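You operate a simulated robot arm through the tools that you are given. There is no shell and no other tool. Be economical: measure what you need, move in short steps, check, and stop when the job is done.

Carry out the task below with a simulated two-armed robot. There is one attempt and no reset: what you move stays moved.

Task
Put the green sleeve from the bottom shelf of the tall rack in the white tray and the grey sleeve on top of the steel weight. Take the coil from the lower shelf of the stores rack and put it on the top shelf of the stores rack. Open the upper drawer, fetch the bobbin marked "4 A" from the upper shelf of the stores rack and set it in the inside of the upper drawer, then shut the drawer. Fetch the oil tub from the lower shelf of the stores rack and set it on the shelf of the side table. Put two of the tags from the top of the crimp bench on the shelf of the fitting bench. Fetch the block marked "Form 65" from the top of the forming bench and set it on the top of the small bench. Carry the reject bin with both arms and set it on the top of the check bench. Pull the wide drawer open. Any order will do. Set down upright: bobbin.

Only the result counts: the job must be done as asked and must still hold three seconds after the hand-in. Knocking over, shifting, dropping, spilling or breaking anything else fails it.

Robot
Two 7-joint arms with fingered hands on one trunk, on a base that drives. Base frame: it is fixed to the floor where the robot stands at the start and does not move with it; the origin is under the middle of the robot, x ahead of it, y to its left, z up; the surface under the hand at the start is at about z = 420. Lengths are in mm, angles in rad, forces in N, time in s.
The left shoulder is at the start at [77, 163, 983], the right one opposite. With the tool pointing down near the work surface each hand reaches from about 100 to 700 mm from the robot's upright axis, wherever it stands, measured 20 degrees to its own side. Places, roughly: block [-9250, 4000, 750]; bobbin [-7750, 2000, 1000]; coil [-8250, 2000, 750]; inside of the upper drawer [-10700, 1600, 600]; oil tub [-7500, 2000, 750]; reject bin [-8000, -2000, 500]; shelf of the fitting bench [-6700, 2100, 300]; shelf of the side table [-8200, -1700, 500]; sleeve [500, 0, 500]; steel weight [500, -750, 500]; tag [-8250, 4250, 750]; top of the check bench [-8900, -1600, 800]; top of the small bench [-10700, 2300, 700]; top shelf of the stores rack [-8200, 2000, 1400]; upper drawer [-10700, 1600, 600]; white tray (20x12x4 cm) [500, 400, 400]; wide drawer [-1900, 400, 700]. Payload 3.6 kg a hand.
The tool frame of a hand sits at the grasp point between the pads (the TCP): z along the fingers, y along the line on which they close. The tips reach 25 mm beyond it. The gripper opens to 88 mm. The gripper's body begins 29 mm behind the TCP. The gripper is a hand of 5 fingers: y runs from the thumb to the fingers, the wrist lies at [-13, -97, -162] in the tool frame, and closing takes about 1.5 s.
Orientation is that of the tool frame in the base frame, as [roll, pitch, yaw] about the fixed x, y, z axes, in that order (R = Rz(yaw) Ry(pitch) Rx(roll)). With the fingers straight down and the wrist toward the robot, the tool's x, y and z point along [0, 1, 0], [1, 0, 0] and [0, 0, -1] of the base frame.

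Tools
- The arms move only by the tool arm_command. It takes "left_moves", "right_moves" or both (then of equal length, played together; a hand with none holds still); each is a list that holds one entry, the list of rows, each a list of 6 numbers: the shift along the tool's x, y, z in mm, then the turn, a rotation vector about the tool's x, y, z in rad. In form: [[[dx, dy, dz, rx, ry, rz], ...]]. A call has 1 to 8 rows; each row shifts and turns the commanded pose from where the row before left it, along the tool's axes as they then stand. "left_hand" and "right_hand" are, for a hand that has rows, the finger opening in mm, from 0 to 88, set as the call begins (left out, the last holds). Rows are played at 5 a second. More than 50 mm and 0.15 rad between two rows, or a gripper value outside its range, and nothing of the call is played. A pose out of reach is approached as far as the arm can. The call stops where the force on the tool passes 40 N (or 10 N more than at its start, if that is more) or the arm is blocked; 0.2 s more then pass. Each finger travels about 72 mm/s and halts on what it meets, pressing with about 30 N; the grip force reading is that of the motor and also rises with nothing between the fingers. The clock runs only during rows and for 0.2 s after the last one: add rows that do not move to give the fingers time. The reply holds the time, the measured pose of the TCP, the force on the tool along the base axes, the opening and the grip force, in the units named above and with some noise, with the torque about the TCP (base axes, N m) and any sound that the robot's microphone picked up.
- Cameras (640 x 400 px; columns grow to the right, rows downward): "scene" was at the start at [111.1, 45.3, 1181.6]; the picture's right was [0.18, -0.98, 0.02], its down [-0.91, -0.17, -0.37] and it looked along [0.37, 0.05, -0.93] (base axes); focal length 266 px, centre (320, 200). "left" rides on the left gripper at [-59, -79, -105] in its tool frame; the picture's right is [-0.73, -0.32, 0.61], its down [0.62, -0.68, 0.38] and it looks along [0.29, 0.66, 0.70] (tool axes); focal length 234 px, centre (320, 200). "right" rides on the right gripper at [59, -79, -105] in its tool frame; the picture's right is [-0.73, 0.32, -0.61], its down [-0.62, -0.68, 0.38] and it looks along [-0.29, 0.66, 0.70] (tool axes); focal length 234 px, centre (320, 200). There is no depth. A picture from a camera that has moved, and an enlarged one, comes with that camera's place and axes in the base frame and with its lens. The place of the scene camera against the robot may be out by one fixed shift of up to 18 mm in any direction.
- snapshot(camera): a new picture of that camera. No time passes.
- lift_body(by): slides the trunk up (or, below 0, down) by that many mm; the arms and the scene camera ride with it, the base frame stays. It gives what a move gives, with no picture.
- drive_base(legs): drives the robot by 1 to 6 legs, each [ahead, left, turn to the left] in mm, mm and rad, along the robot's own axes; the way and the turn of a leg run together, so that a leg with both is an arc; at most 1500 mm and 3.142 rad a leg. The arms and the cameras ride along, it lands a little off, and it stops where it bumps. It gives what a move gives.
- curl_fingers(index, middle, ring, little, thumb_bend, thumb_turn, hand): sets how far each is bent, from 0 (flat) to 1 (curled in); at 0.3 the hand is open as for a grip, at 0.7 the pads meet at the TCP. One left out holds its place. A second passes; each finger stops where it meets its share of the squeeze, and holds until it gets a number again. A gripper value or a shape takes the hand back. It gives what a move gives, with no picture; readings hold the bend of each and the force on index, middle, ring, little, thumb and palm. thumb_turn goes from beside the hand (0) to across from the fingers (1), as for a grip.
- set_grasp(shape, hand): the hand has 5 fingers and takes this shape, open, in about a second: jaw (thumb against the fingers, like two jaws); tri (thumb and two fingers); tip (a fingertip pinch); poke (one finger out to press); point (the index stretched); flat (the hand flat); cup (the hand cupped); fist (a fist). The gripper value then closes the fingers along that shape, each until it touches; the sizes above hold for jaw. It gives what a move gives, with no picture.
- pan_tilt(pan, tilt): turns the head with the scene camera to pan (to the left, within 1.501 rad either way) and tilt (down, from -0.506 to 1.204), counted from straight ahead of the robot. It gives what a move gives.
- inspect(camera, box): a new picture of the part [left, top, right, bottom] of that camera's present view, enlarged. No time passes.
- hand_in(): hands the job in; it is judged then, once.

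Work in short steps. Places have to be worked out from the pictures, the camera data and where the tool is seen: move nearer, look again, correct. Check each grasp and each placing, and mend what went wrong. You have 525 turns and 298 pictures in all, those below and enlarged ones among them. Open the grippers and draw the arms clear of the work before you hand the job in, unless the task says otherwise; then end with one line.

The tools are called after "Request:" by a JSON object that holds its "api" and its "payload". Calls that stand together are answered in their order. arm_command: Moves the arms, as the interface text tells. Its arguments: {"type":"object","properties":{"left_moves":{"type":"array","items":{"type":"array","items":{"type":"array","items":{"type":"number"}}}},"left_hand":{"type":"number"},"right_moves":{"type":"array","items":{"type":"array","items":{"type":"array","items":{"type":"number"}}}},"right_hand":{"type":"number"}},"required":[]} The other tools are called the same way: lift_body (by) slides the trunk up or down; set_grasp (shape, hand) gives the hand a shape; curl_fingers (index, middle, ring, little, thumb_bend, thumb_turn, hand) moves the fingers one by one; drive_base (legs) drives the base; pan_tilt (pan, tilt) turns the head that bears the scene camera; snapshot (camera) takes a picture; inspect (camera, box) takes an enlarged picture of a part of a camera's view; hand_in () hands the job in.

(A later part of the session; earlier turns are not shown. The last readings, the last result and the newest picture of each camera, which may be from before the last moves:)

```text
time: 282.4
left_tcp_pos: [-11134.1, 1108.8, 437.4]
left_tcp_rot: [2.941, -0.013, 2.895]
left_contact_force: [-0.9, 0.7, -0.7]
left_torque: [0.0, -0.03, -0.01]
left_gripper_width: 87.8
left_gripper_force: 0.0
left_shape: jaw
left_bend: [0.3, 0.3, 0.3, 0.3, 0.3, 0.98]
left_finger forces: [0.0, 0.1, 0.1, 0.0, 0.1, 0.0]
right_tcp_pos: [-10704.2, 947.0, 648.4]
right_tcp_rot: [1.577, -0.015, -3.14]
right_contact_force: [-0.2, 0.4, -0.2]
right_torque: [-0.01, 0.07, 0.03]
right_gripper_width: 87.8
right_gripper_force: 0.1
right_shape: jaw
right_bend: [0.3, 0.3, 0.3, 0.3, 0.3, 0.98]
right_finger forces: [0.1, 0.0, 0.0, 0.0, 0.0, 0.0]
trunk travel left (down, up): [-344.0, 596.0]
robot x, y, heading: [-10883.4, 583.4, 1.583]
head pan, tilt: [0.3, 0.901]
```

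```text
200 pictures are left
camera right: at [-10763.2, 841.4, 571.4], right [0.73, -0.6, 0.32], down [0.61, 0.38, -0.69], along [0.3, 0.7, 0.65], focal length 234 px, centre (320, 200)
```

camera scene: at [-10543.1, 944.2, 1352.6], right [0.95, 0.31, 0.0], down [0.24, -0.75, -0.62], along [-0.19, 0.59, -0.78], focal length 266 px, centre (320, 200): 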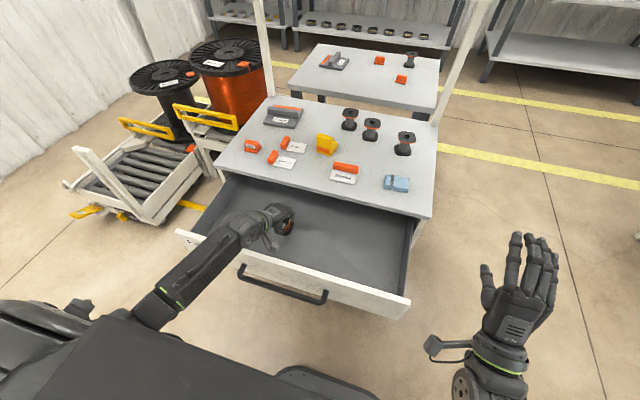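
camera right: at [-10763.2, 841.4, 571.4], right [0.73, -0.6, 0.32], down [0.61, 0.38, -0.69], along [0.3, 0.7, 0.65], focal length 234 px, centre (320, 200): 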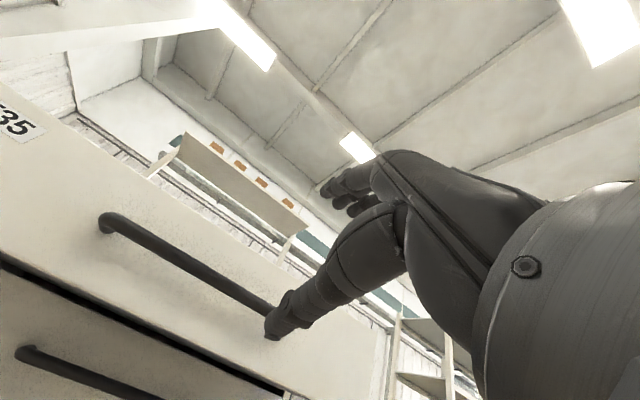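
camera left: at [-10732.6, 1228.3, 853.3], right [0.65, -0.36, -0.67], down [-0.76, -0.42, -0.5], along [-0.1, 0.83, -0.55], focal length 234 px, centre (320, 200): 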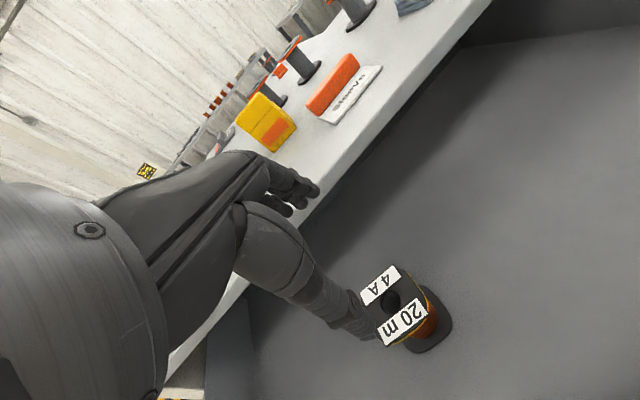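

Narrow to 55, drive forward 195 so the bar sits between the fingers, and check.

Request:
{"api": "arm_command", "payload": {"right_hand": 55, "right_moves": [[[0, -3, 0, 0, 0, 0], [0, 0, 0, 0, 0, 0], [0, 0, 0, 0, 0, 0]]]}}

Request:
{"api": "drive_base", "payload": {"legs": [[180, 0, 0]]}}

Request:
{"api": "snapshot", "payload": {"camera": "right"}}

```text
time: 283.1
left_tcp_pos: [-11134.0, 1109.3, 437.6]
left_tcp_rot: [2.94, -0.015, 2.894]
left_contact_force: [0.6, -0.1, -0.5]
left_torque: [0.0, -0.01, -0.01]
left_gripper_width: 87.5
left_gripper_force: 0.0
left_shape: jaw
left_bend: [0.3, 0.3, 0.3, 0.3, 0.3, 0.98]
left_finger forces: [0.0, 0.0, 0.0, 0.0, 0.0, 0.1]
right_tcp_pos: [-10704.2, 947.1, 645.7]
right_tcp_rot: [1.577, -0.014, -3.139]
right_contact_force: [-1.0, 0.8, 0.2]
right_torque: [0.02, -0.01, 0.01]
right_gripper_width: 55.5
right_gripper_force: 0.0
right_shape: jaw
right_bend: [0.28, 0.39, 0.36, 0.36, 0.63, 1.0]
right_finger forces: [0.1, 0.0, 0.1, 0.0, 0.0, 0.1]
trunk travel left (down, up): [-344.0, 596.0]
robot x, y, heading: [-10882.1, 583.4, 1.58]
head pan, tilt: [0.3, 0.901]
```

```text
time: 284.6
left_tcp_pos: [-11134.9, 1289.1, 435.9]
left_tcp_rot: [2.943, -0.014, 2.891]
left_contact_force: [1.1, -0.5, -0.5]
left_torque: [-0.02, 0.04, -0.01]
left_gripper_width: 87.8
left_gripper_force: 0.1
left_shape: jaw
left_bend: [0.3, 0.3, 0.3, 0.3, 0.3, 0.98]
left_finger forces: [0.0, 0.0, 0.0, 0.0, 0.0, 0.0]
right_tcp_pos: [-10704.9, 1125.3, 645.0]
right_tcp_rot: [1.578, -0.016, -3.137]
right_contact_force: [0.7, -0.2, 0.0]
right_torque: [-0.04, -0.03, 0.03]
right_gripper_width: 55.4
right_gripper_force: 0.1
right_shape: jaw
right_bend: [0.28, 0.39, 0.36, 0.36, 0.63, 1.0]
right_finger forces: [0.0, 0.1, 0.1, 0.1, 0.0, 0.1]
trunk travel left (down, up): [-344.0, 596.0]
robot x, y, heading: [-10887.2, 758.0, 1.578]
head pan, tilt: [0.3, 0.901]
```

```text
199 pictures are left
camera right: at [-10764.8, 1018.4, 568.4], right [0.73, -0.6, 0.32], down [0.61, 0.38, -0.69], along [0.3, 0.7, 0.65], focal length 234 px, centre (320, 200)
```

right: 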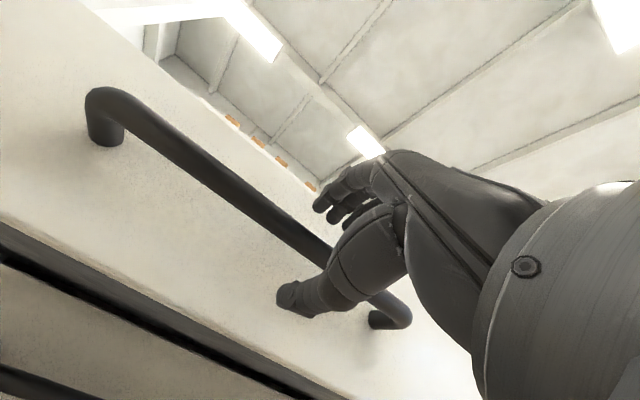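

Advance 18 mm, close, then push slowly.

Request:
{"api": "arm_command", "payload": {"right_hand": 0, "right_moves": [[[0, 0, 18, 0, 0, 0], [0, 0, 0, 0, 0, 0], [0, 0, 0, 0, 0, 0], [0, 0, 0, 0, 0, 0], [0, 0, 0, 0, 0, 0], [0, 0, 0, 0, 0, 0]]]}}

Request:
{"api": "arm_command", "payload": {"right_moves": [[[0, 0, 8, 0, 0, 0], [0, 0, 15, 0, 0, 0], [0, 0, 20, 0, 0, 0], [0, 0, 20, 0, 0, 0], [0, 0, 20, 0, 0, 0], [0, 0, 20, 0, 0, 0], [0, 0, 15, 0, 0, 0], [0, 0, 8, 0, 0, 0]]]}}

Request:
{"api": "arm_command", "payload": {"right_moves": [[[0, 0, 8, 0, 0, 0], [0, 0, 15, 0, 0, 0], [0, 0, 20, 0, 0, 0], [0, 0, 20, 0, 0, 0], [0, 0, 15, 0, 0, 0], [0, 0, 10, 0, 0, 0], [0, 0, 8, 0, 0, 0], [0, 0, 5, 0, 0, 0]]]}}

```text
time: 286.0
left_tcp_pos: [-11135.6, 1288.0, 435.4]
left_tcp_rot: [2.942, -0.013, 2.89]
left_contact_force: [-0.1, -0.4, 0.1]
left_torque: [0.01, -0.02, -0.01]
left_gripper_width: 87.6
left_gripper_force: 0.1
left_shape: jaw
left_bend: [0.3, 0.3, 0.3, 0.3, 0.3, 0.98]
left_finger forces: [0.0, 0.0, 0.0, 0.0, 0.1, 0.1]
right_tcp_pos: [-10704.9, 1143.0, 644.0]
right_tcp_rot: [1.58, -0.017, -3.138]
right_contact_force: [-0.9, 2.2, -6.3]
right_torque: [0.06, -0.11, 0.01]
right_gripper_width: 1.3
right_gripper_force: 30.2
right_shape: jaw
right_bend: [0.71, 0.7, 0.7, 0.63, 0.75, 1.0]
right_finger forces: [3.0, 1.3, 2.5, 1.8, 5.5, 0.1]
trunk travel left (down, up): [-344.0, 596.0]
robot x, y, heading: [-10892.2, 760.1, 1.585]
head pan, tilt: [0.3, 0.901]
```

```text
time: 287.8
left_tcp_pos: [-11135.1, 1287.4, 436.5]
left_tcp_rot: [2.943, -0.014, 2.891]
left_contact_force: [0.5, 0.2, -0.7]
left_torque: [0.01, 0.0, 0.01]
left_gripper_width: 88.0
left_gripper_force: 0.0
left_shape: jaw
left_bend: [0.3, 0.3, 0.3, 0.3, 0.3, 0.98]
left_finger forces: [0.1, 0.0, 0.0, 0.0, 0.1, 0.0]
right_tcp_pos: [-10704.6, 1270.1, 643.2]
right_tcp_rot: [1.579, -0.017, -3.14]
right_contact_force: [0.1, -2.3, -5.3]
right_torque: [0.0, -0.1, 0.01]
right_gripper_width: 1.6
right_gripper_force: 29.9
right_shape: jaw
right_bend: [0.71, 0.7, 0.7, 0.64, 0.76, 1.0]
right_finger forces: [1.8, 0.3, 2.4, 1.9, 8.1, 0.0]
trunk travel left (down, up): [-344.0, 596.0]
robot x, y, heading: [-10890.7, 762.7, 1.578]
head pan, tilt: [0.3, 0.901]
```

```text
time: 289.6
left_tcp_pos: [-11134.6, 1286.6, 436.4]
left_tcp_rot: [2.943, -0.016, 2.891]
left_contact_force: [0.0, 0.6, -0.4]
left_torque: [0.03, 0.01, 0.03]
left_gripper_width: 87.8
left_gripper_force: 0.1
left_shape: jaw
left_bend: [0.3, 0.3, 0.3, 0.3, 0.3, 0.98]
left_finger forces: [0.0, 0.0, 0.0, 0.0, 0.1, 0.1]
right_tcp_pos: [-10705.3, 1367.7, 644.1]
right_tcp_rot: [1.579, -0.019, -3.138]
right_contact_force: [3.4, -2.3, -4.3]
right_torque: [-0.03, -0.09, 0.01]
right_gripper_width: 1.4
right_gripper_force: 29.7
right_shape: jaw
right_bend: [0.71, 0.7, 0.7, 0.65, 0.77, 1.0]
right_finger forces: [1.0, 0.1, 1.9, 1.5, 8.1, 0.0]
trunk travel left (down, up): [-344.0, 596.0]
robot x, y, heading: [-10885.2, 758.9, 1.579]
head pan, tilt: [0.3, 0.901]
```

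About 25 mm remain. Push in small steps until the stop.

Request:
{"api": "arm_command", "payload": {"right_moves": [[[0, 0, 6, 0, 0, 0], [0, 0, 6, 0, 0, 0], [0, 0, 6, 0, 0, 0], [0, 0, 5, 0, 0, 0], [0, 0, 5, 0, 0, 0], [0, 0, 5, 0, 0, 0], [0, 0, 4, 0, 0, 0]]]}}

Request:
{"api": "snapshot", "payload": {"camera": "scene"}}

```text
time: 291.3
left_tcp_pos: [-11133.9, 1285.8, 438.3]
left_tcp_rot: [2.937, -0.016, 2.892]
left_contact_force: [-0.8, 0.4, 0.7]
left_torque: [0.0, 0.02, -0.04]
left_gripper_width: 87.8
left_gripper_force: 0.0
left_shape: jaw
left_bend: [0.3, 0.3, 0.3, 0.3, 0.3, 0.98]
left_finger forces: [0.0, 0.0, 0.0, 0.0, 0.1, 0.0]
right_tcp_pos: [-10706.7, 1400.6, 646.2]
right_tcp_rot: [1.57, -0.019, -3.138]
right_contact_force: [-2.2, -26.5, 0.7]
right_torque: [0.26, 0.0, 0.18]
right_gripper_width: 1.9
right_gripper_force: 30.3
right_shape: jaw
right_bend: [0.72, 0.7, 0.7, 0.7, 0.77, 1.0]
right_finger forces: [0.0, 0.1, 0.0, 0.5, 6.5, 0.0]
trunk travel left (down, up): [-344.0, 596.0]
robot x, y, heading: [-10883.2, 755.8, 1.577]
head pan, tilt: [0.3, 0.901]
stopped in row 7 (right hand): the force on the tool passed its limit at 44 N (the readings are from after the stop); the commanded pose is now the measured one
```

```text
198 pictures are left
camera scene: at [-10912.2, 887.2, 1023.0], right [0.95, 0.3, 0.0], down [0.24, -0.74, -0.62], along [-0.19, 0.59, -0.78], focal length 266 px, centre (320, 200)
```

scene: 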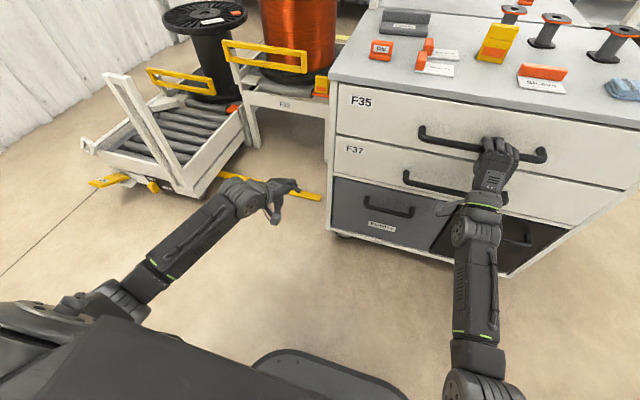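

Drawer is shut flush. Open the hand and retreat.

Request:
{"api": "arm_command", "payload": {"right_hand": 88, "right_moves": [[[0, 0, -3, 0, 0, 0], [0, 0, 0, 0, 0, 0], [0, 0, 0, 0, 0, 0], [0, 0, 0, 0, 0, 0], [0, 0, 0, 0, 0, 0], [0, 0, 0, 0, 0, 0], [0, 0, -30, 0, 0, 0], [0, 0, -40, 0, 0, 0]]]}}

Request:
{"api": "drive_base", "payload": {"legs": [[-200, 0, 0]]}}

Request:
{"api": "snapshot", "payload": {"camera": "scene"}}

```text
time: 291.7
left_tcp_pos: [-11134.5, 1284.5, 439.6]
left_tcp_rot: [2.939, -0.016, 2.89]
left_contact_force: [-0.2, -0.6, -0.4]
left_torque: [0.03, 0.0, -0.02]
left_gripper_width: 87.8
left_gripper_force: 0.2
left_shape: jaw
left_bend: [0.3, 0.3, 0.3, 0.3, 0.3, 0.98]
left_finger forces: [0.0, 0.0, 0.1, 0.0, 0.1, 0.1]
right_tcp_pos: [-10706.4, 1396.1, 643.0]
right_tcp_rot: [1.573, -0.017, -3.139]
right_contact_force: [-2.1, -53.4, -12.1]
right_torque: [0.99, -0.12, 0.47]
right_gripper_width: 66.9
right_gripper_force: 0.0
right_shape: jaw
right_bend: [0.52, 0.3, 0.3, 0.3, 0.3, 0.98]
right_finger forces: [53.5, 0.0, 0.0, 0.0, 0.1, 0.0]
trunk travel left (down, up): [-344.0, 596.0]
robot x, y, heading: [-10887.6, 760.1, 1.572]
head pan, tilt: [0.3, 0.901]
stopped in row 2 (right hand): the force on the tool passed its limit at 53 N (the readings are from after the stop); the commanded pose is now the measured one
```

```text
time: 293.3
left_tcp_pos: [-11132.8, 1087.9, 437.1]
left_tcp_rot: [2.941, -0.016, 2.889]
left_contact_force: [0.0, -0.8, -0.1]
left_torque: [0.01, 0.02, 0.03]
left_gripper_width: 87.6
left_gripper_force: 0.0
left_shape: jaw
left_bend: [0.3, 0.3, 0.3, 0.3, 0.3, 0.98]
left_finger forces: [0.1, 0.1, 0.0, 0.1, 0.1, 0.0]
right_tcp_pos: [-10704.3, 1203.0, 642.9]
right_tcp_rot: [1.576, -0.015, -3.138]
right_contact_force: [-0.6, -0.2, -0.8]
right_torque: [0.0, -0.03, 0.0]
right_gripper_width: 87.7
right_gripper_force: 0.0
right_shape: jaw
right_bend: [0.3, 0.3, 0.3, 0.3, 0.3, 0.98]
right_finger forces: [0.1, 0.0, 0.0, 0.0, 0.0, 0.0]
trunk travel left (down, up): [-344.0, 596.0]
robot x, y, heading: [-10884.1, 562.4, 1.573]
head pan, tilt: [0.3, 0.901]
```

```text
197 pictures are left
camera scene: at [-10910.6, 692.1, 1022.6], right [0.95, 0.3, 0.0], down [0.24, -0.75, -0.62], along [-0.19, 0.59, -0.78], focal length 266 px, centre (320, 200)
```

scene: 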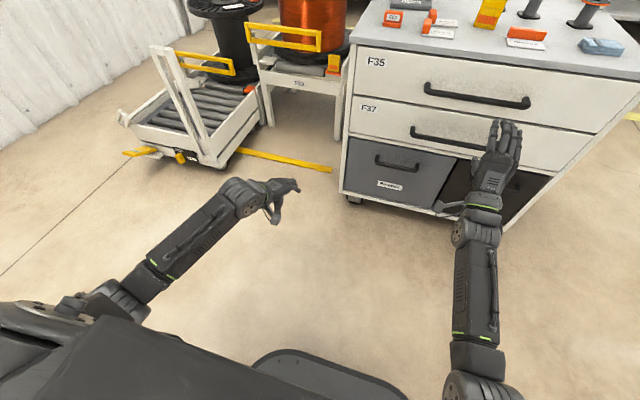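

Drawer remains closed. Next the forming/crimp benches to the north. Retract the right arm, then drive out to the lane between trolley and stores rack.

Request:
{"api": "arm_command", "payload": {"right_moves": [[[0, 0, -40, 0, 0, 0], [0, 0, -40, 0, 0, 0], [0, 0, -40, 0, 0, 0], [0, 0, -40, 0, 0, 0], [0, 0, -40, 0, 0, 0], [0, 0, -40, 0, 0, 0]]]}}

Request:
{"api": "drive_base", "payload": {"legs": [[200, 0, 0], [0, -1130, 0]]}}

Request:
{"api": "lift_body", "payload": {"by": 300}}

Request:
{"api": "pan_tilt", "payload": {"pan": 0, "tilt": 0.3}}

Request:
{"api": "snapshot", "payload": {"camera": "scene"}}

```text
time: 294.7
left_tcp_pos: [-11133.0, 1088.4, 437.6]
left_tcp_rot: [2.942, -0.016, 2.891]
left_contact_force: [-0.3, -0.4, -0.8]
left_torque: [-0.03, 0.0, 0.03]
left_gripper_width: 87.7
left_gripper_force: 0.1
left_shape: jaw
left_bend: [0.3, 0.3, 0.3, 0.3, 0.3, 0.98]
left_finger forces: [0.0, 0.1, 0.1, 0.0, 0.0, 0.0]
right_tcp_pos: [-10702.5, 961.7, 643.3]
right_tcp_rot: [1.578, -0.018, -3.139]
right_contact_force: [-0.8, -0.6, 0.4]
right_torque: [-0.03, 0.0, 0.0]
right_gripper_width: 87.5
right_gripper_force: 0.1
right_shape: jaw
right_bend: [0.3, 0.3, 0.3, 0.3, 0.3, 0.98]
right_finger forces: [0.0, 0.1, 0.0, 0.0, 0.0, 0.0]
trunk travel left (down, up): [-344.0, 596.0]
robot x, y, heading: [-10884.9, 559.3, 1.579]
head pan, tilt: [0.3, 0.901]
```

```text
time: 301.8
left_tcp_pos: [-9976.9, 1289.8, 436.8]
left_tcp_rot: [2.94, -0.016, 2.868]
left_contact_force: [0.3, 0.2, 1.0]
left_torque: [-0.02, 0.0, 0.01]
left_gripper_width: 87.6
left_gripper_force: 0.1
left_shape: jaw
left_bend: [0.3, 0.3, 0.3, 0.3, 0.3, 0.98]
left_finger forces: [0.1, 0.0, 0.1, 0.0, 0.0, 0.1]
right_tcp_pos: [-9548.2, 1154.8, 643.4]
right_tcp_rot: [1.577, -0.018, 3.126]
right_contact_force: [-0.1, -0.6, -0.3]
right_torque: [0.0, 0.0, 0.02]
right_gripper_width: 87.8
right_gripper_force: 0.1
right_shape: jaw
right_bend: [0.3, 0.3, 0.3, 0.3, 0.3, 0.98]
right_finger forces: [0.0, 0.0, 0.0, 0.0, 0.1, 0.0]
trunk travel left (down, up): [-344.0, 596.0]
robot x, y, heading: [-9740.1, 758.3, 1.559]
head pan, tilt: [0.3, 0.901]
```

```text
time: 304.8
left_tcp_pos: [-9976.3, 1289.8, 737.5]
left_tcp_rot: [2.941, -0.015, 2.872]
left_contact_force: [0.1, 0.3, -0.5]
left_torque: [0.03, 0.0, -0.03]
left_gripper_width: 87.7
left_gripper_force: 0.0
left_shape: jaw
left_bend: [0.3, 0.3, 0.3, 0.3, 0.3, 0.98]
left_finger forces: [0.1, 0.0, 0.0, 0.0, 0.1, 0.0]
right_tcp_pos: [-9548.2, 1154.3, 943.6]
right_tcp_rot: [1.578, -0.02, 3.122]
right_contact_force: [0.4, 1.1, -1.0]
right_torque: [0.0, -0.01, 0.0]
right_gripper_width: 87.6
right_gripper_force: 0.1
right_shape: jaw
right_bend: [0.3, 0.3, 0.3, 0.3, 0.3, 0.98]
right_finger forces: [0.1, 0.1, 0.0, 0.0, 0.0, 0.0]
trunk travel left (down, up): [-644.0, 296.0]
robot x, y, heading: [-9737.7, 757.8, 1.554]
head pan, tilt: [0.3, 0.901]
```

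```text
time: 305.8
left_tcp_pos: [-9977.5, 1290.0, 736.8]
left_tcp_rot: [2.942, -0.015, 2.872]
left_contact_force: [0.1, -0.7, 0.5]
left_torque: [0.02, -0.02, 0.01]
left_gripper_width: 87.7
left_gripper_force: 0.1
left_shape: jaw
left_bend: [0.3, 0.3, 0.3, 0.3, 0.3, 0.98]
left_finger forces: [0.0, 0.0, 0.1, 0.1, 0.1, 0.0]
right_tcp_pos: [-9547.5, 1154.4, 943.8]
right_tcp_rot: [1.578, -0.019, 3.123]
right_contact_force: [0.1, 0.1, 0.9]
right_torque: [-0.02, 0.02, 0.0]
right_gripper_width: 87.8
right_gripper_force: 0.0
right_shape: jaw
right_bend: [0.3, 0.3, 0.3, 0.3, 0.3, 0.98]
right_finger forces: [0.0, 0.0, 0.1, 0.0, 0.0, 0.0]
trunk travel left (down, up): [-644.0, 296.0]
robot x, y, heading: [-9740.6, 757.3, 1.557]
head pan, tilt: [0.0, 0.3]
```

```text
196 pictures are left
camera scene: at [-9740.2, 910.6, 1374.7], right [1.0, -0.01, 0.0], down [0.0, -0.3, -0.95], along [0.01, 0.95, -0.3], focal length 266 px, centre (320, 200)
```

scene: 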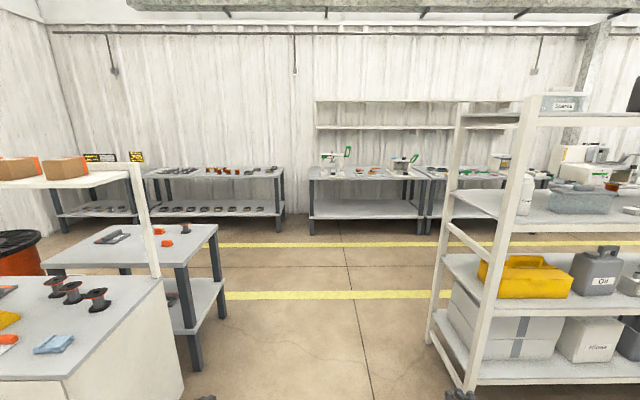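

Corridor is clear. Drive up to about (−9300, 3100) in front of the forming bench.

Request:
{"api": "drive_base", "payload": {"legs": [[1200, 0, 0.014], [1100, 0, 0], [0, -430, 0]]}}

Request:
{"api": "pan_tilt", "payload": {"pan": 0, "tilt": 0.5}}

Request:
{"api": "snapshot", "payload": {"camera": "scene"}}

```text
time: 319.5
left_tcp_pos: [-9526.9, 3613.9, 737.5]
left_tcp_rot: [2.942, -0.015, 2.873]
left_contact_force: [0.2, -0.5, 0.3]
left_torque: [-0.03, -0.02, 0.03]
left_gripper_width: 87.5
left_gripper_force: 0.0
left_shape: jaw
left_bend: [0.3, 0.3, 0.3, 0.3, 0.3, 0.98]
left_finger forces: [0.1, 0.1, 0.0, 0.0, 0.0, 0.1]
right_tcp_pos: [-9098.6, 3480.4, 943.9]
right_tcp_rot: [1.577, -0.018, 3.132]
right_contact_force: [0.8, 1.0, 0.4]
right_torque: [0.02, 0.02, -0.01]
right_gripper_width: 87.7
right_gripper_force: 0.1
right_shape: jaw
right_bend: [0.3, 0.3, 0.3, 0.3, 0.3, 0.98]
right_finger forces: [0.0, 0.0, 0.0, 0.0, 0.1, 0.0]
trunk travel left (down, up): [-644.0, 296.0]
robot x, y, heading: [-9286.8, 3087.7, 1.562]
head pan, tilt: [0.0, 0.3]
```

```text
time: 320.2
left_tcp_pos: [-9528.3, 3613.7, 736.9]
left_tcp_rot: [2.941, -0.015, 2.876]
left_contact_force: [-2.0, 1.0, 0.0]
left_torque: [0.04, 0.02, 0.03]
left_gripper_width: 87.8
left_gripper_force: 0.0
left_shape: jaw
left_bend: [0.3, 0.3, 0.3, 0.3, 0.3, 0.98]
left_finger forces: [0.1, 0.0, 0.0, 0.0, 0.0, 0.0]
right_tcp_pos: [-9099.1, 3481.3, 942.9]
right_tcp_rot: [1.577, -0.018, 3.129]
right_contact_force: [0.8, 0.2, -0.7]
right_torque: [0.01, -0.02, 0.0]
right_gripper_width: 87.7
right_gripper_force: 0.1
right_shape: jaw
right_bend: [0.3, 0.3, 0.3, 0.3, 0.3, 0.98]
right_finger forces: [0.0, 0.0, 0.1, 0.0, 0.0, 0.0]
trunk travel left (down, up): [-644.0, 296.0]
robot x, y, heading: [-9287.8, 3081.3, 1.566]
head pan, tilt: [0.0, 0.499]
```

```text
195 pictures are left
camera scene: at [-9289.6, 3233.3, 1356.5], right [1.0, -0.01, 0.0], down [0.0, -0.48, -0.88], along [0.01, 0.88, -0.48], focal length 266 px, centre (320, 200)
```

scene: 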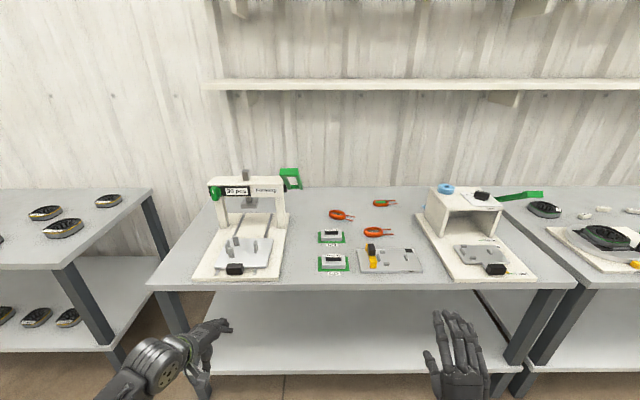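

Request:
{"api": "inspect", "payload": {"camera": "scene", "box": [305, 190, 435, 280]}}

Request:
{"api": "inspect", "payload": {"camera": "scene", "box": [195, 165, 310, 285]}}

Request:
{"api": "inspect", "payload": {"camera": "scene", "box": [410, 180, 640, 285]}}

```text
4.44 times, centred on (370, 235) of scene
camera zoom: at [-9289.6, 3233.3, 1356.5], right [1.0, -0.01, 0.0], down [0.0, -0.48, -0.88], along [0.01, 0.88, -0.48], focal length 1182 px, centre (98, 44)
```

zoom: 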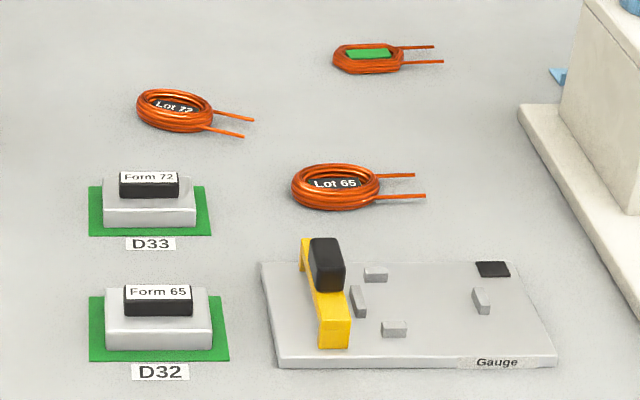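

```text
3.33 times, centred on (252, 225) of scene
camera zoom: at [-9289.6, 3233.3, 1356.5], right [1.0, -0.01, 0.0], down [0.0, -0.48, -0.88], along [0.01, 0.88, -0.48], focal length 887 px, centre (545, 117)
```

zoom: 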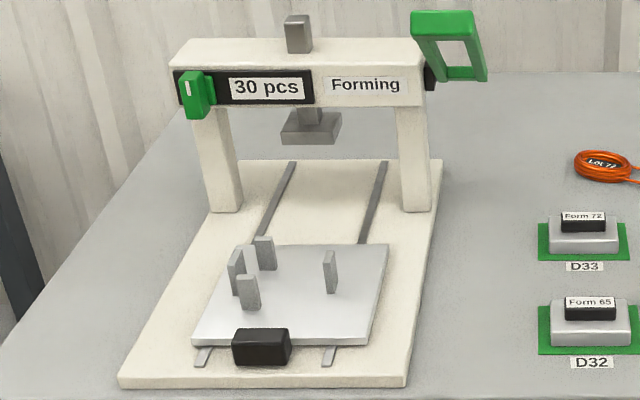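

```text
2.78 times, centred on (525, 232) of scene
camera zoom: at [-9289.6, 3233.3, 1356.5], right [1.0, -0.01, 0.0], down [0.0, -0.48, -0.88], along [0.01, 0.88, -0.48], focal length 740 px, centre (-250, 110)
```

zoom: 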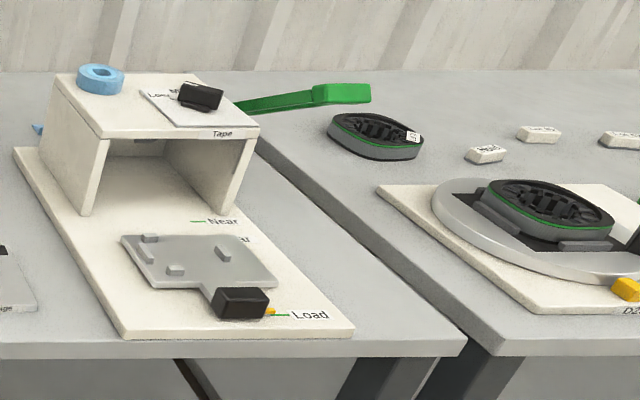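

Block "Form 65" (black knob ~50×20 mm on a grey base) is at ≈[-9240,3880] on mat D32. I square the left hand (tool down) and position above it.

Request:
{"api": "lift_body", "payload": {"by": 100}}

Request:
{"api": "arm_command", "payload": {"left_moves": [[[0, 0, 0, 0.06, 0.017, -0.087], [0, 0, 0, 0.06, 0.017, -0.087], [0, 0, 0, 0.06, 0.017, -0.087], [0, 0, 0, 0, 0, 0]]]}}

Request:
{"api": "drive_base", "payload": {"legs": [[180, -285, 0]]}}

Request:
{"api": "snapshot", "payload": {"camera": "left"}}

Request:
{"api": "snapshot", "payload": {"camera": "scene"}}

```text
time: 321.5
left_tcp_pos: [-9527.7, 3612.2, 835.8]
left_tcp_rot: [2.94, -0.016, 2.876]
left_contact_force: [-0.2, 0.1, -0.1]
left_torque: [0.03, 0.01, -0.01]
left_gripper_width: 87.9
left_gripper_force: 0.0
left_shape: jaw
left_bend: [0.3, 0.3, 0.3, 0.3, 0.3, 0.98]
left_finger forces: [0.0, 0.0, 0.1, 0.1, 0.1, 0.1]
right_tcp_pos: [-9099.0, 3480.2, 1042.7]
right_tcp_rot: [1.577, -0.018, 3.129]
right_contact_force: [-0.4, -0.5, -0.3]
right_torque: [0.01, 0.0, 0.02]
right_gripper_width: 87.7
right_gripper_force: 0.0
right_shape: jaw
right_bend: [0.3, 0.3, 0.3, 0.3, 0.3, 0.98]
right_finger forces: [0.0, 0.0, 0.0, 0.0, 0.0, 0.0]
trunk travel left (down, up): [-744.0, 196.0]
robot x, y, heading: [-9288.8, 3082.1, 1.568]
head pan, tilt: [0.0, 0.499]
```

```text
time: 322.5
left_tcp_pos: [-9527.3, 3613.5, 836.8]
left_tcp_rot: [3.118, -0.036, 3.14]
left_contact_force: [0.1, -0.3, 0.4]
left_torque: [0.0, 0.0, -0.04]
left_gripper_width: 87.6
left_gripper_force: 0.1
left_shape: jaw
left_bend: [0.3, 0.3, 0.3, 0.3, 0.3, 0.98]
left_finger forces: [0.1, 0.0, 0.0, 0.1, 0.1, 0.1]
right_tcp_pos: [-9098.4, 3480.6, 1044.3]
right_tcp_rot: [1.577, -0.017, 3.131]
right_contact_force: [-0.2, -0.6, 0.3]
right_torque: [-0.02, 0.0, -0.02]
right_gripper_width: 87.7
right_gripper_force: 0.0
right_shape: jaw
right_bend: [0.3, 0.3, 0.3, 0.3, 0.3, 0.98]
right_finger forces: [0.0, 0.0, 0.0, 0.1, 0.0, 0.0]
trunk travel left (down, up): [-744.0, 196.0]
robot x, y, heading: [-9287.5, 3082.1, 1.56]
head pan, tilt: [0.0, 0.499]
```

```text
time: 324.7
left_tcp_pos: [-9241.3, 3790.6, 837.6]
left_tcp_rot: [3.115, -0.037, 3.139]
left_contact_force: [0.5, -0.6, -1.1]
left_torque: [0.0, -0.01, 0.03]
left_gripper_width: 87.6
left_gripper_force: 0.1
left_shape: jaw
left_bend: [0.3, 0.3, 0.3, 0.3, 0.3, 0.98]
left_finger forces: [0.0, 0.1, 0.0, 0.1, 0.0, 0.0]
right_tcp_pos: [-8810.6, 3655.0, 1044.0]
right_tcp_rot: [1.577, -0.018, 3.129]
right_contact_force: [0.2, 0.4, 0.6]
right_torque: [-0.01, 0.02, -0.02]
right_gripper_width: 87.6
right_gripper_force: 0.1
right_shape: jaw
right_bend: [0.3, 0.3, 0.3, 0.3, 0.3, 0.98]
right_finger forces: [0.0, 0.0, 0.0, 0.1, 0.0, 0.0]
trunk travel left (down, up): [-744.0, 196.0]
robot x, y, heading: [-8996.0, 3258.0, 1.562]
head pan, tilt: [0.0, 0.499]
```

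```text
191 pictures are left
camera left: at [-9177.6, 3707.7, 937.4], right [0.7, -0.31, -0.64], down [-0.64, -0.67, -0.38], along [-0.31, 0.68, -0.67], focal length 234 px, centre (320, 200)
```

left: 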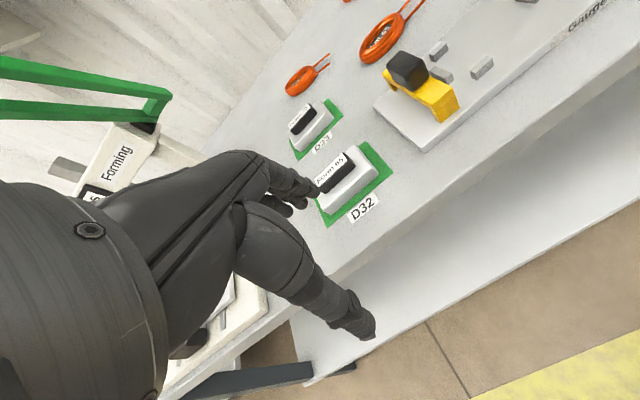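

```text
190 pictures are left
camera scene: at [-9001.6, 3409.0, 1456.4], right [1.0, -0.01, 0.0], down [0.0, -0.48, -0.88], along [0.01, 0.88, -0.48], focal length 266 px, centre (320, 200)
```

scene: 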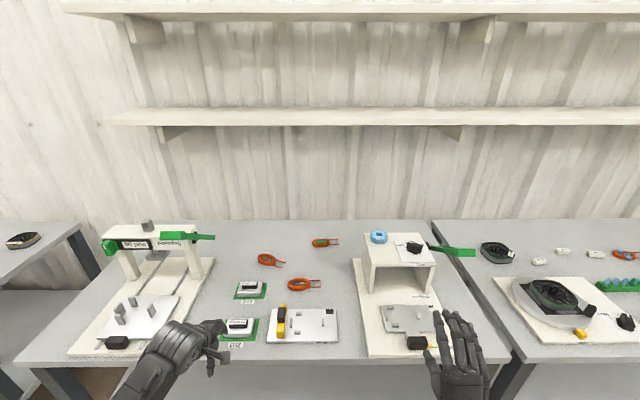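

Knob at ≈[-9228,3898,~770]. Move forward 108 mm above it, then look.

Request:
{"api": "arm_command", "payload": {"left_moves": [[[-5, 36, 0, 0, -0.018, 0], [-4, 36, 0, 0, -0.018, 0], [-4, 36, 0, 0, 0, 0], [0, 0, 20, 0, 0, 0], [0, 0, 0, 0, 0, 0]]]}}

Request:
{"api": "snapshot", "payload": {"camera": "left"}}

```text
time: 325.9
left_tcp_pos: [-9228.2, 3901.1, 818.9]
left_tcp_rot: [3.115, 0.0, 3.139]
left_contact_force: [-0.2, -0.4, -0.4]
left_torque: [0.03, 0.03, -0.02]
left_gripper_width: 87.9
left_gripper_force: 0.0
left_shape: jaw
left_bend: [0.3, 0.3, 0.3, 0.3, 0.3, 0.98]
left_finger forces: [0.1, 0.0, 0.1, 0.0, 0.0, 0.0]
right_tcp_pos: [-8810.0, 3655.9, 1044.1]
right_tcp_rot: [1.577, -0.018, 3.128]
right_contact_force: [0.2, 0.0, 0.7]
right_torque: [0.0, 0.03, -0.03]
right_gripper_width: 87.8
right_gripper_force: 0.0
right_shape: jaw
right_bend: [0.3, 0.3, 0.3, 0.3, 0.3, 0.98]
right_finger forces: [0.0, 0.0, 0.0, 0.0, 0.0, 0.0]
trunk travel left (down, up): [-744.0, 196.0]
robot x, y, heading: [-9002.8, 3260.4, 1.564]
head pan, tilt: [0.0, 0.499]
```

```text
189 pictures are left
camera left: at [-9168.7, 3817.9, 921.8], right [0.72, -0.31, -0.62], down [-0.63, -0.67, -0.4], along [-0.29, 0.68, -0.68], focal length 234 px, centre (320, 200)
```

left: 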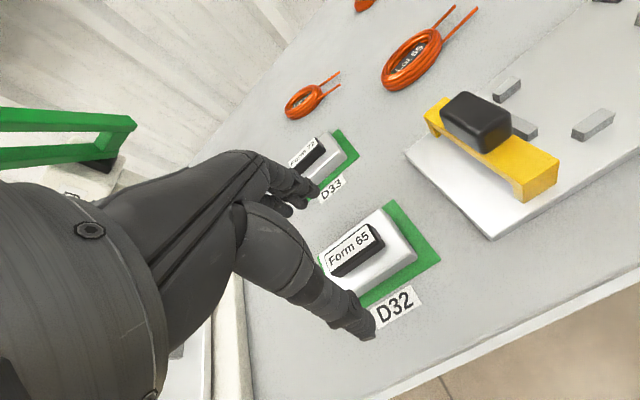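

Aligned (knob ≈[-9224,3906]). Narrow to 60 and lower to grip the knob only.

Request:
{"api": "arm_command", "payload": {"left_hand": 60, "left_moves": [[[-3, 4, 10, 0, 0, 0], [0, 0, 10, 0, 0, 0], [0, 0, 8, 0, 0, 0], [0, 0, 0, 0, 0, 0]]]}}

Request:
{"api": "inspect", "payload": {"camera": "left", "box": [240, 150, 440, 340]}}

```text
time: 326.9
left_tcp_pos: [-9225.0, 3904.2, 790.4]
left_tcp_rot: [3.116, -0.001, 3.138]
left_contact_force: [-0.7, -0.1, -0.2]
left_torque: [0.0, 0.02, 0.0]
left_gripper_width: 60.2
left_gripper_force: 0.1
left_shape: jaw
left_bend: [0.28, 0.37, 0.34, 0.35, 0.59, 0.99]
left_finger forces: [0.0, 0.0, 0.0, 0.1, 0.0, 0.0]
right_tcp_pos: [-8810.5, 3657.2, 1043.3]
right_tcp_rot: [1.578, -0.018, 3.127]
right_contact_force: [-0.7, 0.4, 0.8]
right_torque: [0.02, 0.02, 0.0]
right_gripper_width: 87.9
right_gripper_force: 0.1
right_shape: jaw
right_bend: [0.3, 0.3, 0.3, 0.3, 0.3, 0.98]
right_finger forces: [0.0, 0.1, 0.0, 0.0, 0.0, 0.0]
trunk travel left (down, up): [-744.0, 196.0]
robot x, y, heading: [-9001.9, 3258.6, 1.561]
head pan, tilt: [0.0, 0.499]
```

```text
2.11 times, centred on (340, 245) of left
camera zoom: at [-9165.3, 3821.2, 894.3], right [0.72, -0.31, -0.62], down [-0.63, -0.67, -0.4], along [-0.29, 0.68, -0.68], focal length 493 px, centre (278, 105)
```

zoom: 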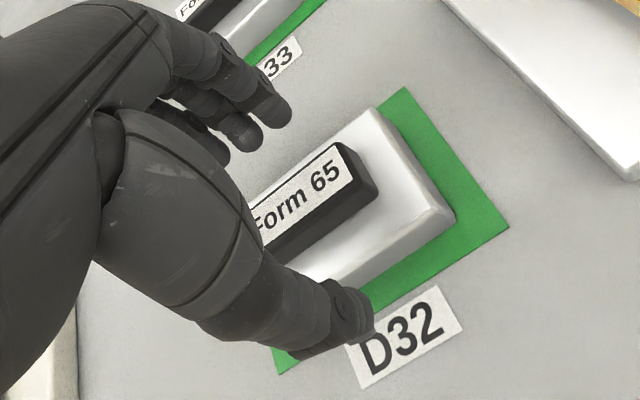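

Good. Lower 4 mm and close on the knob.

Request:
{"api": "arm_command", "payload": {"left_hand": 0, "left_moves": [[[-3, -2, 4, 0, 0, 0], [0, 0, 0, 0, 0, 0], [0, 0, 0, 0, 0, 0], [0, 0, 0, 0, 0, 0], [0, 0, 0, 0, 0, 0], [0, 0, 0, 0, 0, 0]]]}}

Request:
{"api": "inspect", "payload": {"camera": "left", "box": [240, 150, 440, 340]}}

```text
time: 328.3
left_tcp_pos: [-9220.9, 3902.2, 788.2]
left_tcp_rot: [3.114, 0.001, 3.139]
left_contact_force: [0.8, 0.6, 0.2]
left_torque: [-0.04, -0.02, -0.03]
left_gripper_width: 0.1
left_gripper_force: 30.1
left_shape: jaw
left_bend: [0.7, 0.7, 0.7, 0.7, 0.4, 1.0]
left_finger forces: [0.0, 0.1, 0.1, 0.1, 0.1, 0.1]
right_tcp_pos: [-8810.5, 3656.4, 1043.1]
right_tcp_rot: [1.578, -0.019, 3.128]
right_contact_force: [-0.2, 0.1, -0.8]
right_torque: [0.03, -0.04, 0.03]
right_gripper_width: 87.7
right_gripper_force: 0.0
right_shape: jaw
right_bend: [0.3, 0.3, 0.3, 0.3, 0.3, 0.98]
right_finger forces: [0.0, 0.1, 0.0, 0.0, 0.1, 0.1]
trunk travel left (down, up): [-744.0, 196.0]
robot x, y, heading: [-8998.7, 3259.3, 1.561]
head pan, tilt: [0.0, 0.499]
```

```text
2.11 times, centred on (340, 245) of left
camera zoom: at [-9162.2, 3819.4, 890.5], right [0.72, -0.31, -0.62], down [-0.63, -0.67, -0.4], along [-0.29, 0.68, -0.68], focal length 493 px, centre (278, 105)
```

zoom: 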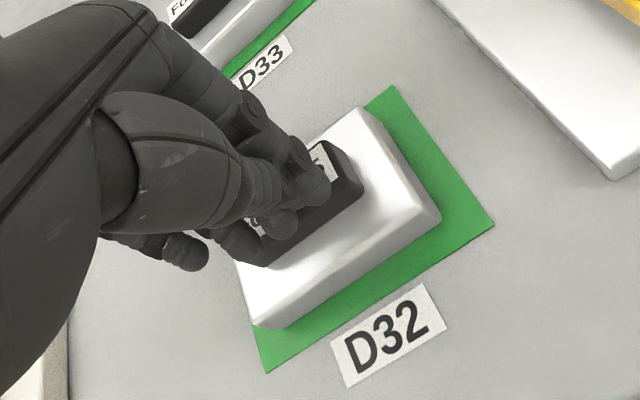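

The fingers closed above the knob; re-triangulating gives knob ≈[-9230,3914,752]. Reopen, shift and go ~22 mm lower.

Request:
{"api": "arm_command", "payload": {"left_hand": 64, "left_moves": [[[0, 0, -5, 0, 0, 0], [0, 0, 0, 0, 0, 0], [0, 0, 0, 0, 0, 0], [0, 0, 0, 0, 0, 0], [0, 0, 0, 0, 0, 0], [7, 9, 0, 0, 0, 0], [0, 0, 14, 0, 0, 0], [0, 0, 13, 0, 0, 0]]]}}

Request:
{"api": "inspect", "payload": {"camera": "left", "box": [240, 150, 440, 340]}}

```text
time: 330.1
left_tcp_pos: [-9226.9, 3911.4, 766.2]
left_tcp_rot: [3.115, 0.0, 3.139]
left_contact_force: [-0.1, -0.7, 0.0]
left_torque: [-0.01, -0.01, -0.04]
left_gripper_width: 64.0
left_gripper_force: 0.0
left_shape: jaw
left_bend: [0.27, 0.36, 0.33, 0.34, 0.56, 0.99]
left_finger forces: [0.0, 0.1, 0.0, 0.0, 0.0, 0.0]
right_tcp_pos: [-8812.0, 3656.6, 1043.4]
right_tcp_rot: [1.578, -0.019, 3.13]
right_contact_force: [-0.7, -0.2, 0.0]
right_torque: [0.0, 0.0, -0.01]
right_gripper_width: 87.6
right_gripper_force: 0.0
right_shape: jaw
right_bend: [0.3, 0.3, 0.3, 0.3, 0.3, 0.98]
right_finger forces: [0.0, 0.0, 0.0, 0.1, 0.1, 0.1]
trunk travel left (down, up): [-744.0, 196.0]
robot x, y, heading: [-8997.5, 3259.1, 1.564]
head pan, tilt: [0.0, 0.499]
```

```text
2.11 times, centred on (340, 245) of left
camera zoom: at [-9168.7, 3829.5, 868.4], right [0.72, -0.31, -0.62], down [-0.63, -0.67, -0.4], along [-0.29, 0.68, -0.68], focal length 493 px, centre (278, 105)
```

zoom: 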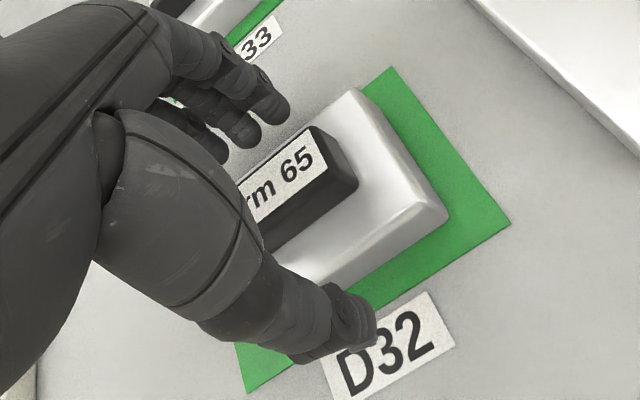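

Request:
{"api": "arm_command", "payload": {"left_hand": 0, "left_moves": [[[4, 2, 3, 0, 0, 0], [0, 0, 0, 0, 0, 0], [0, 0, 0, 0, 0, 0], [0, 0, 0, 0, 0, 0], [0, 0, 0, 0, 0, 0], [0, 0, 0, 0, 0, 0]]]}}

Request:
{"api": "inspect", "payload": {"camera": "left", "box": [240, 150, 440, 340]}}

```text
time: 331.5
left_tcp_pos: [-9230.9, 3911.8, 765.1]
left_tcp_rot: [3.115, 0.001, 3.139]
left_contact_force: [0.6, 1.0, 9.1]
left_torque: [-0.03, -0.04, 0.07]
left_gripper_width: 38.5
left_gripper_force: 30.0
left_shape: jaw
left_bend: [0.74, 0.43, 0.48, 0.45, 0.74, 1.0]
left_finger forces: [15.6, 10.3, 0.0, 0.0, 30.1, 0.0]
right_tcp_pos: [-8810.5, 3655.2, 1044.5]
right_tcp_rot: [1.576, -0.02, 3.131]
right_contact_force: [-0.7, -1.4, 0.4]
right_torque: [0.0, -0.01, -0.01]
right_gripper_width: 87.7
right_gripper_force: 0.1
right_shape: jaw
right_bend: [0.3, 0.3, 0.3, 0.3, 0.3, 0.98]
right_finger forces: [0.0, 0.0, 0.0, 0.1, 0.0, 0.0]
trunk travel left (down, up): [-744.0, 196.0]
robot x, y, heading: [-8996.8, 3257.0, 1.565]
head pan, tilt: [0.0, 0.499]
```

```text
2.11 times, centred on (340, 245) of left
camera zoom: at [-9171.8, 3830.0, 866.7], right [0.72, -0.31, -0.62], down [-0.63, -0.67, -0.4], along [-0.29, 0.68, -0.68], focal length 493 px, centre (278, 105)
```

zoom: 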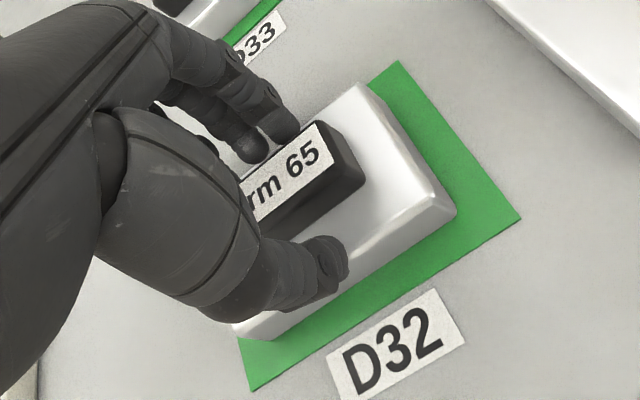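

Grip reads 38 mm with firm forces. Test by lifting 20 mm.

Request:
{"api": "arm_command", "payload": {"left_moves": [[[0, 0, -5, 0, 0, 0], [0, 0, -8, 0, 0, 0], [0, 0, -8, 0, 0, 0], [0, 0, 0, 0, 0, 0]]]}}

Request:
{"api": "inspect", "payload": {"camera": "left", "box": [240, 150, 440, 340]}}

```text
time: 332.5
left_tcp_pos: [-9231.6, 3913.3, 782.1]
left_tcp_rot: [3.118, 0.0, 3.138]
left_contact_force: [0.1, -1.0, -2.0]
left_torque: [0.02, -0.03, 0.0]
left_gripper_width: 37.5
left_gripper_force: 30.2
left_shape: jaw
left_bend: [0.74, 0.42, 0.48, 0.45, 0.74, 1.0]
left_finger forces: [14.1, 10.2, 0.0, 0.0, 25.7, 0.0]
right_tcp_pos: [-8811.8, 3657.0, 1043.2]
right_tcp_rot: [1.578, -0.018, 3.128]
right_contact_force: [0.1, 0.0, 0.4]
right_torque: [-0.03, -0.01, 0.0]
right_gripper_width: 87.6
right_gripper_force: 0.2
right_shape: jaw
right_bend: [0.3, 0.3, 0.3, 0.3, 0.3, 0.98]
right_finger forces: [0.0, 0.1, 0.0, 0.1, 0.0, 0.1]
trunk travel left (down, up): [-744.0, 196.0]
robot x, y, heading: [-9000.7, 3256.9, 1.565]
head pan, tilt: [0.0, 0.499]
```

```text
2.11 times, centred on (340, 245) of left
camera zoom: at [-9172.5, 3830.5, 885.6], right [0.72, -0.31, -0.61], down [-0.63, -0.67, -0.4], along [-0.29, 0.68, -0.68], focal length 493 px, centre (278, 105)
```

zoom: 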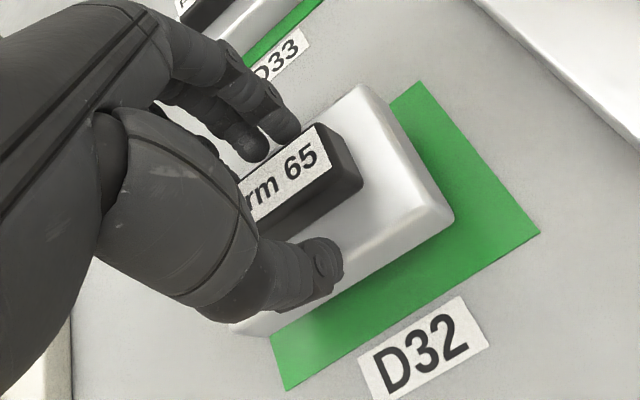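

The block is lifted. Raise it, back off, move west past the rack's end, then turn toward the small bench.

Request:
{"api": "arm_command", "payload": {"left_moves": [[[0, 0, -30, 0, 0, 0], [0, 0, -30, 0, 0, 0], [0, 0, 0, 0, 0, 0]]]}}

Request:
{"api": "drive_base", "payload": {"legs": [[-330, 0, 0], [0, 650, 0], [0, 0, 1.578], [0, 380, 0]]}}

Request:
{"api": "pan_tilt", "payload": {"pan": 0.2, "tilt": 0.6}}

Request:
{"api": "snapshot", "payload": {"camera": "scene"}}

```text
time: 333.3
left_tcp_pos: [-9231.8, 3911.4, 843.8]
left_tcp_rot: [3.117, 0.001, 3.139]
left_contact_force: [-0.2, -0.4, -2.6]
left_torque: [-0.02, -0.03, -0.01]
left_gripper_width: 37.5
left_gripper_force: 30.1
left_shape: jaw
left_bend: [0.74, 0.42, 0.48, 0.45, 0.74, 1.0]
left_finger forces: [14.1, 9.7, 0.0, 0.0, 24.7, 0.0]
right_tcp_pos: [-8811.4, 3657.5, 1044.2]
right_tcp_rot: [1.578, -0.017, 3.129]
right_contact_force: [-0.3, 0.1, -2.0]
right_torque: [-0.01, -0.02, -0.01]
right_gripper_width: 88.0
right_gripper_force: 0.0
right_shape: jaw
right_bend: [0.3, 0.3, 0.3, 0.3, 0.3, 0.98]
right_finger forces: [0.0, 0.1, 0.0, 0.0, 0.1, 0.0]
trunk travel left (down, up): [-744.0, 196.0]
robot x, y, heading: [-9000.1, 3260.4, 1.561]
head pan, tilt: [0.0, 0.499]
```

```text
time: 344.7
left_tcp_pos: [-10301.1, 2292.5, 844.2]
left_tcp_rot: [3.116, 0.001, -1.544]
left_contact_force: [-0.3, -0.5, -2.0]
left_torque: [0.02, -0.01, -0.01]
left_gripper_width: 37.4
left_gripper_force: 29.8
left_shape: jaw
left_bend: [0.74, 0.42, 0.48, 0.45, 0.74, 1.0]
left_finger forces: [13.9, 9.3, 0.0, 0.1, 23.7, 0.0]
right_tcp_pos: [-10059.9, 2718.0, 1043.6]
right_tcp_rot: [1.578, -0.018, -1.557]
right_contact_force: [0.4, 0.0, -0.6]
right_torque: [0.02, -0.03, 0.03]
right_gripper_width: 87.5
right_gripper_force: 0.0
right_shape: jaw
right_bend: [0.3, 0.3, 0.3, 0.3, 0.3, 0.98]
right_finger forces: [0.0, 0.1, 0.0, 0.1, 0.0, 0.1]
trunk travel left (down, up): [-744.0, 196.0]
robot x, y, heading: [-9655.1, 2545.1, -3.121]
head pan, tilt: [0.0, 0.499]
```

```text
time: 345.4
left_tcp_pos: [-10302.3, 2291.6, 843.1]
left_tcp_rot: [3.116, 0.0, -1.543]
left_contact_force: [-0.3, 0.6, -2.7]
left_torque: [0.0, -0.04, 0.02]
left_gripper_width: 37.2
left_gripper_force: 29.7
left_shape: jaw
left_bend: [0.74, 0.42, 0.48, 0.45, 0.74, 1.0]
left_finger forces: [13.9, 9.3, 0.1, 0.0, 23.7, 0.0]
right_tcp_pos: [-10059.6, 2718.7, 1043.1]
right_tcp_rot: [1.578, -0.017, -1.553]
right_contact_force: [0.4, 0.0, -0.6]
right_torque: [0.01, 0.02, -0.04]
right_gripper_width: 87.4
right_gripper_force: 0.0
right_shape: jaw
right_bend: [0.3, 0.3, 0.3, 0.3, 0.3, 0.98]
right_finger forces: [0.0, 0.0, 0.1, 0.0, 0.1, 0.0]
trunk travel left (down, up): [-744.0, 196.0]
robot x, y, heading: [-9654.3, 2542.4, -3.119]
head pan, tilt: [0.201, 0.6]
```

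```text
183 pictures are left
camera scene: at [-9795.9, 2531.0, 1447.3], right [-0.22, 0.98, 0.0], down [0.55, 0.12, -0.82], along [-0.81, -0.18, -0.57], focal length 266 px, centre (320, 200)
```

scene: 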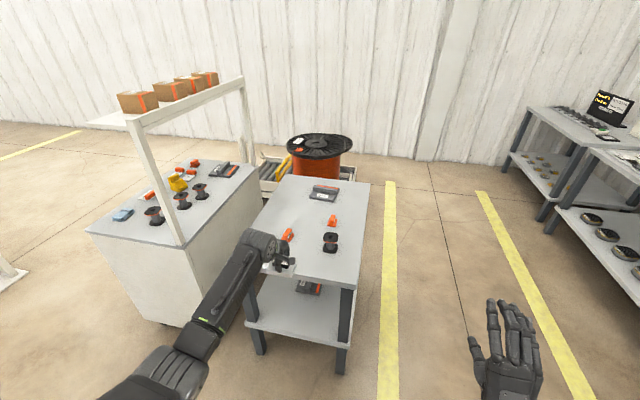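

The near strip of the small bench is free; target ≈[-10425,2320]. Drive 115 mm nearer and look with the left camera.

Request:
{"api": "drive_base", "payload": {"legs": [[115, -25, 0]]}}

Request:
{"api": "snapshot", "payload": {"camera": "left"}}

```text
time: 346.6
left_tcp_pos: [-10416.4, 2314.2, 844.6]
left_tcp_rot: [3.115, 0.0, -1.546]
left_contact_force: [0.3, -0.6, -2.7]
left_torque: [0.0, -0.02, -0.02]
left_gripper_width: 37.2
left_gripper_force: 30.4
left_shape: jaw
left_bend: [0.74, 0.42, 0.48, 0.45, 0.74, 1.0]
left_finger forces: [14.0, 9.3, 0.1, 0.0, 23.8, 0.0]
right_tcp_pos: [-10174.3, 2740.0, 1044.7]
right_tcp_rot: [1.577, -0.017, -1.555]
right_contact_force: [0.2, -0.2, 0.2]
right_torque: [0.01, -0.03, 0.0]
right_gripper_width: 87.5
right_gripper_force: 0.0
right_shape: jaw
right_bend: [0.3, 0.3, 0.3, 0.3, 0.3, 0.98]
right_finger forces: [0.1, 0.1, 0.0, 0.1, 0.0, 0.1]
trunk travel left (down, up): [-744.0, 196.0]
robot x, y, heading: [-9770.6, 2566.5, -3.124]
head pan, tilt: [0.201, 0.6]
```

```text
182 pictures are left
camera left: at [-10336.4, 2374.6, 946.1], right [0.29, 0.73, -0.62], down [0.69, -0.61, -0.4], along [-0.67, -0.31, -0.68], focal length 234 px, centre (320, 200)
```

left: 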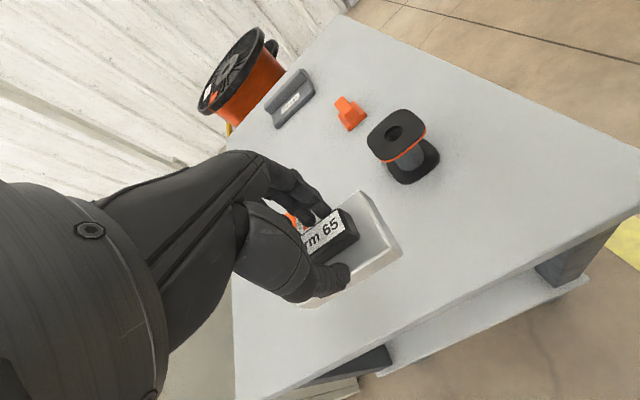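

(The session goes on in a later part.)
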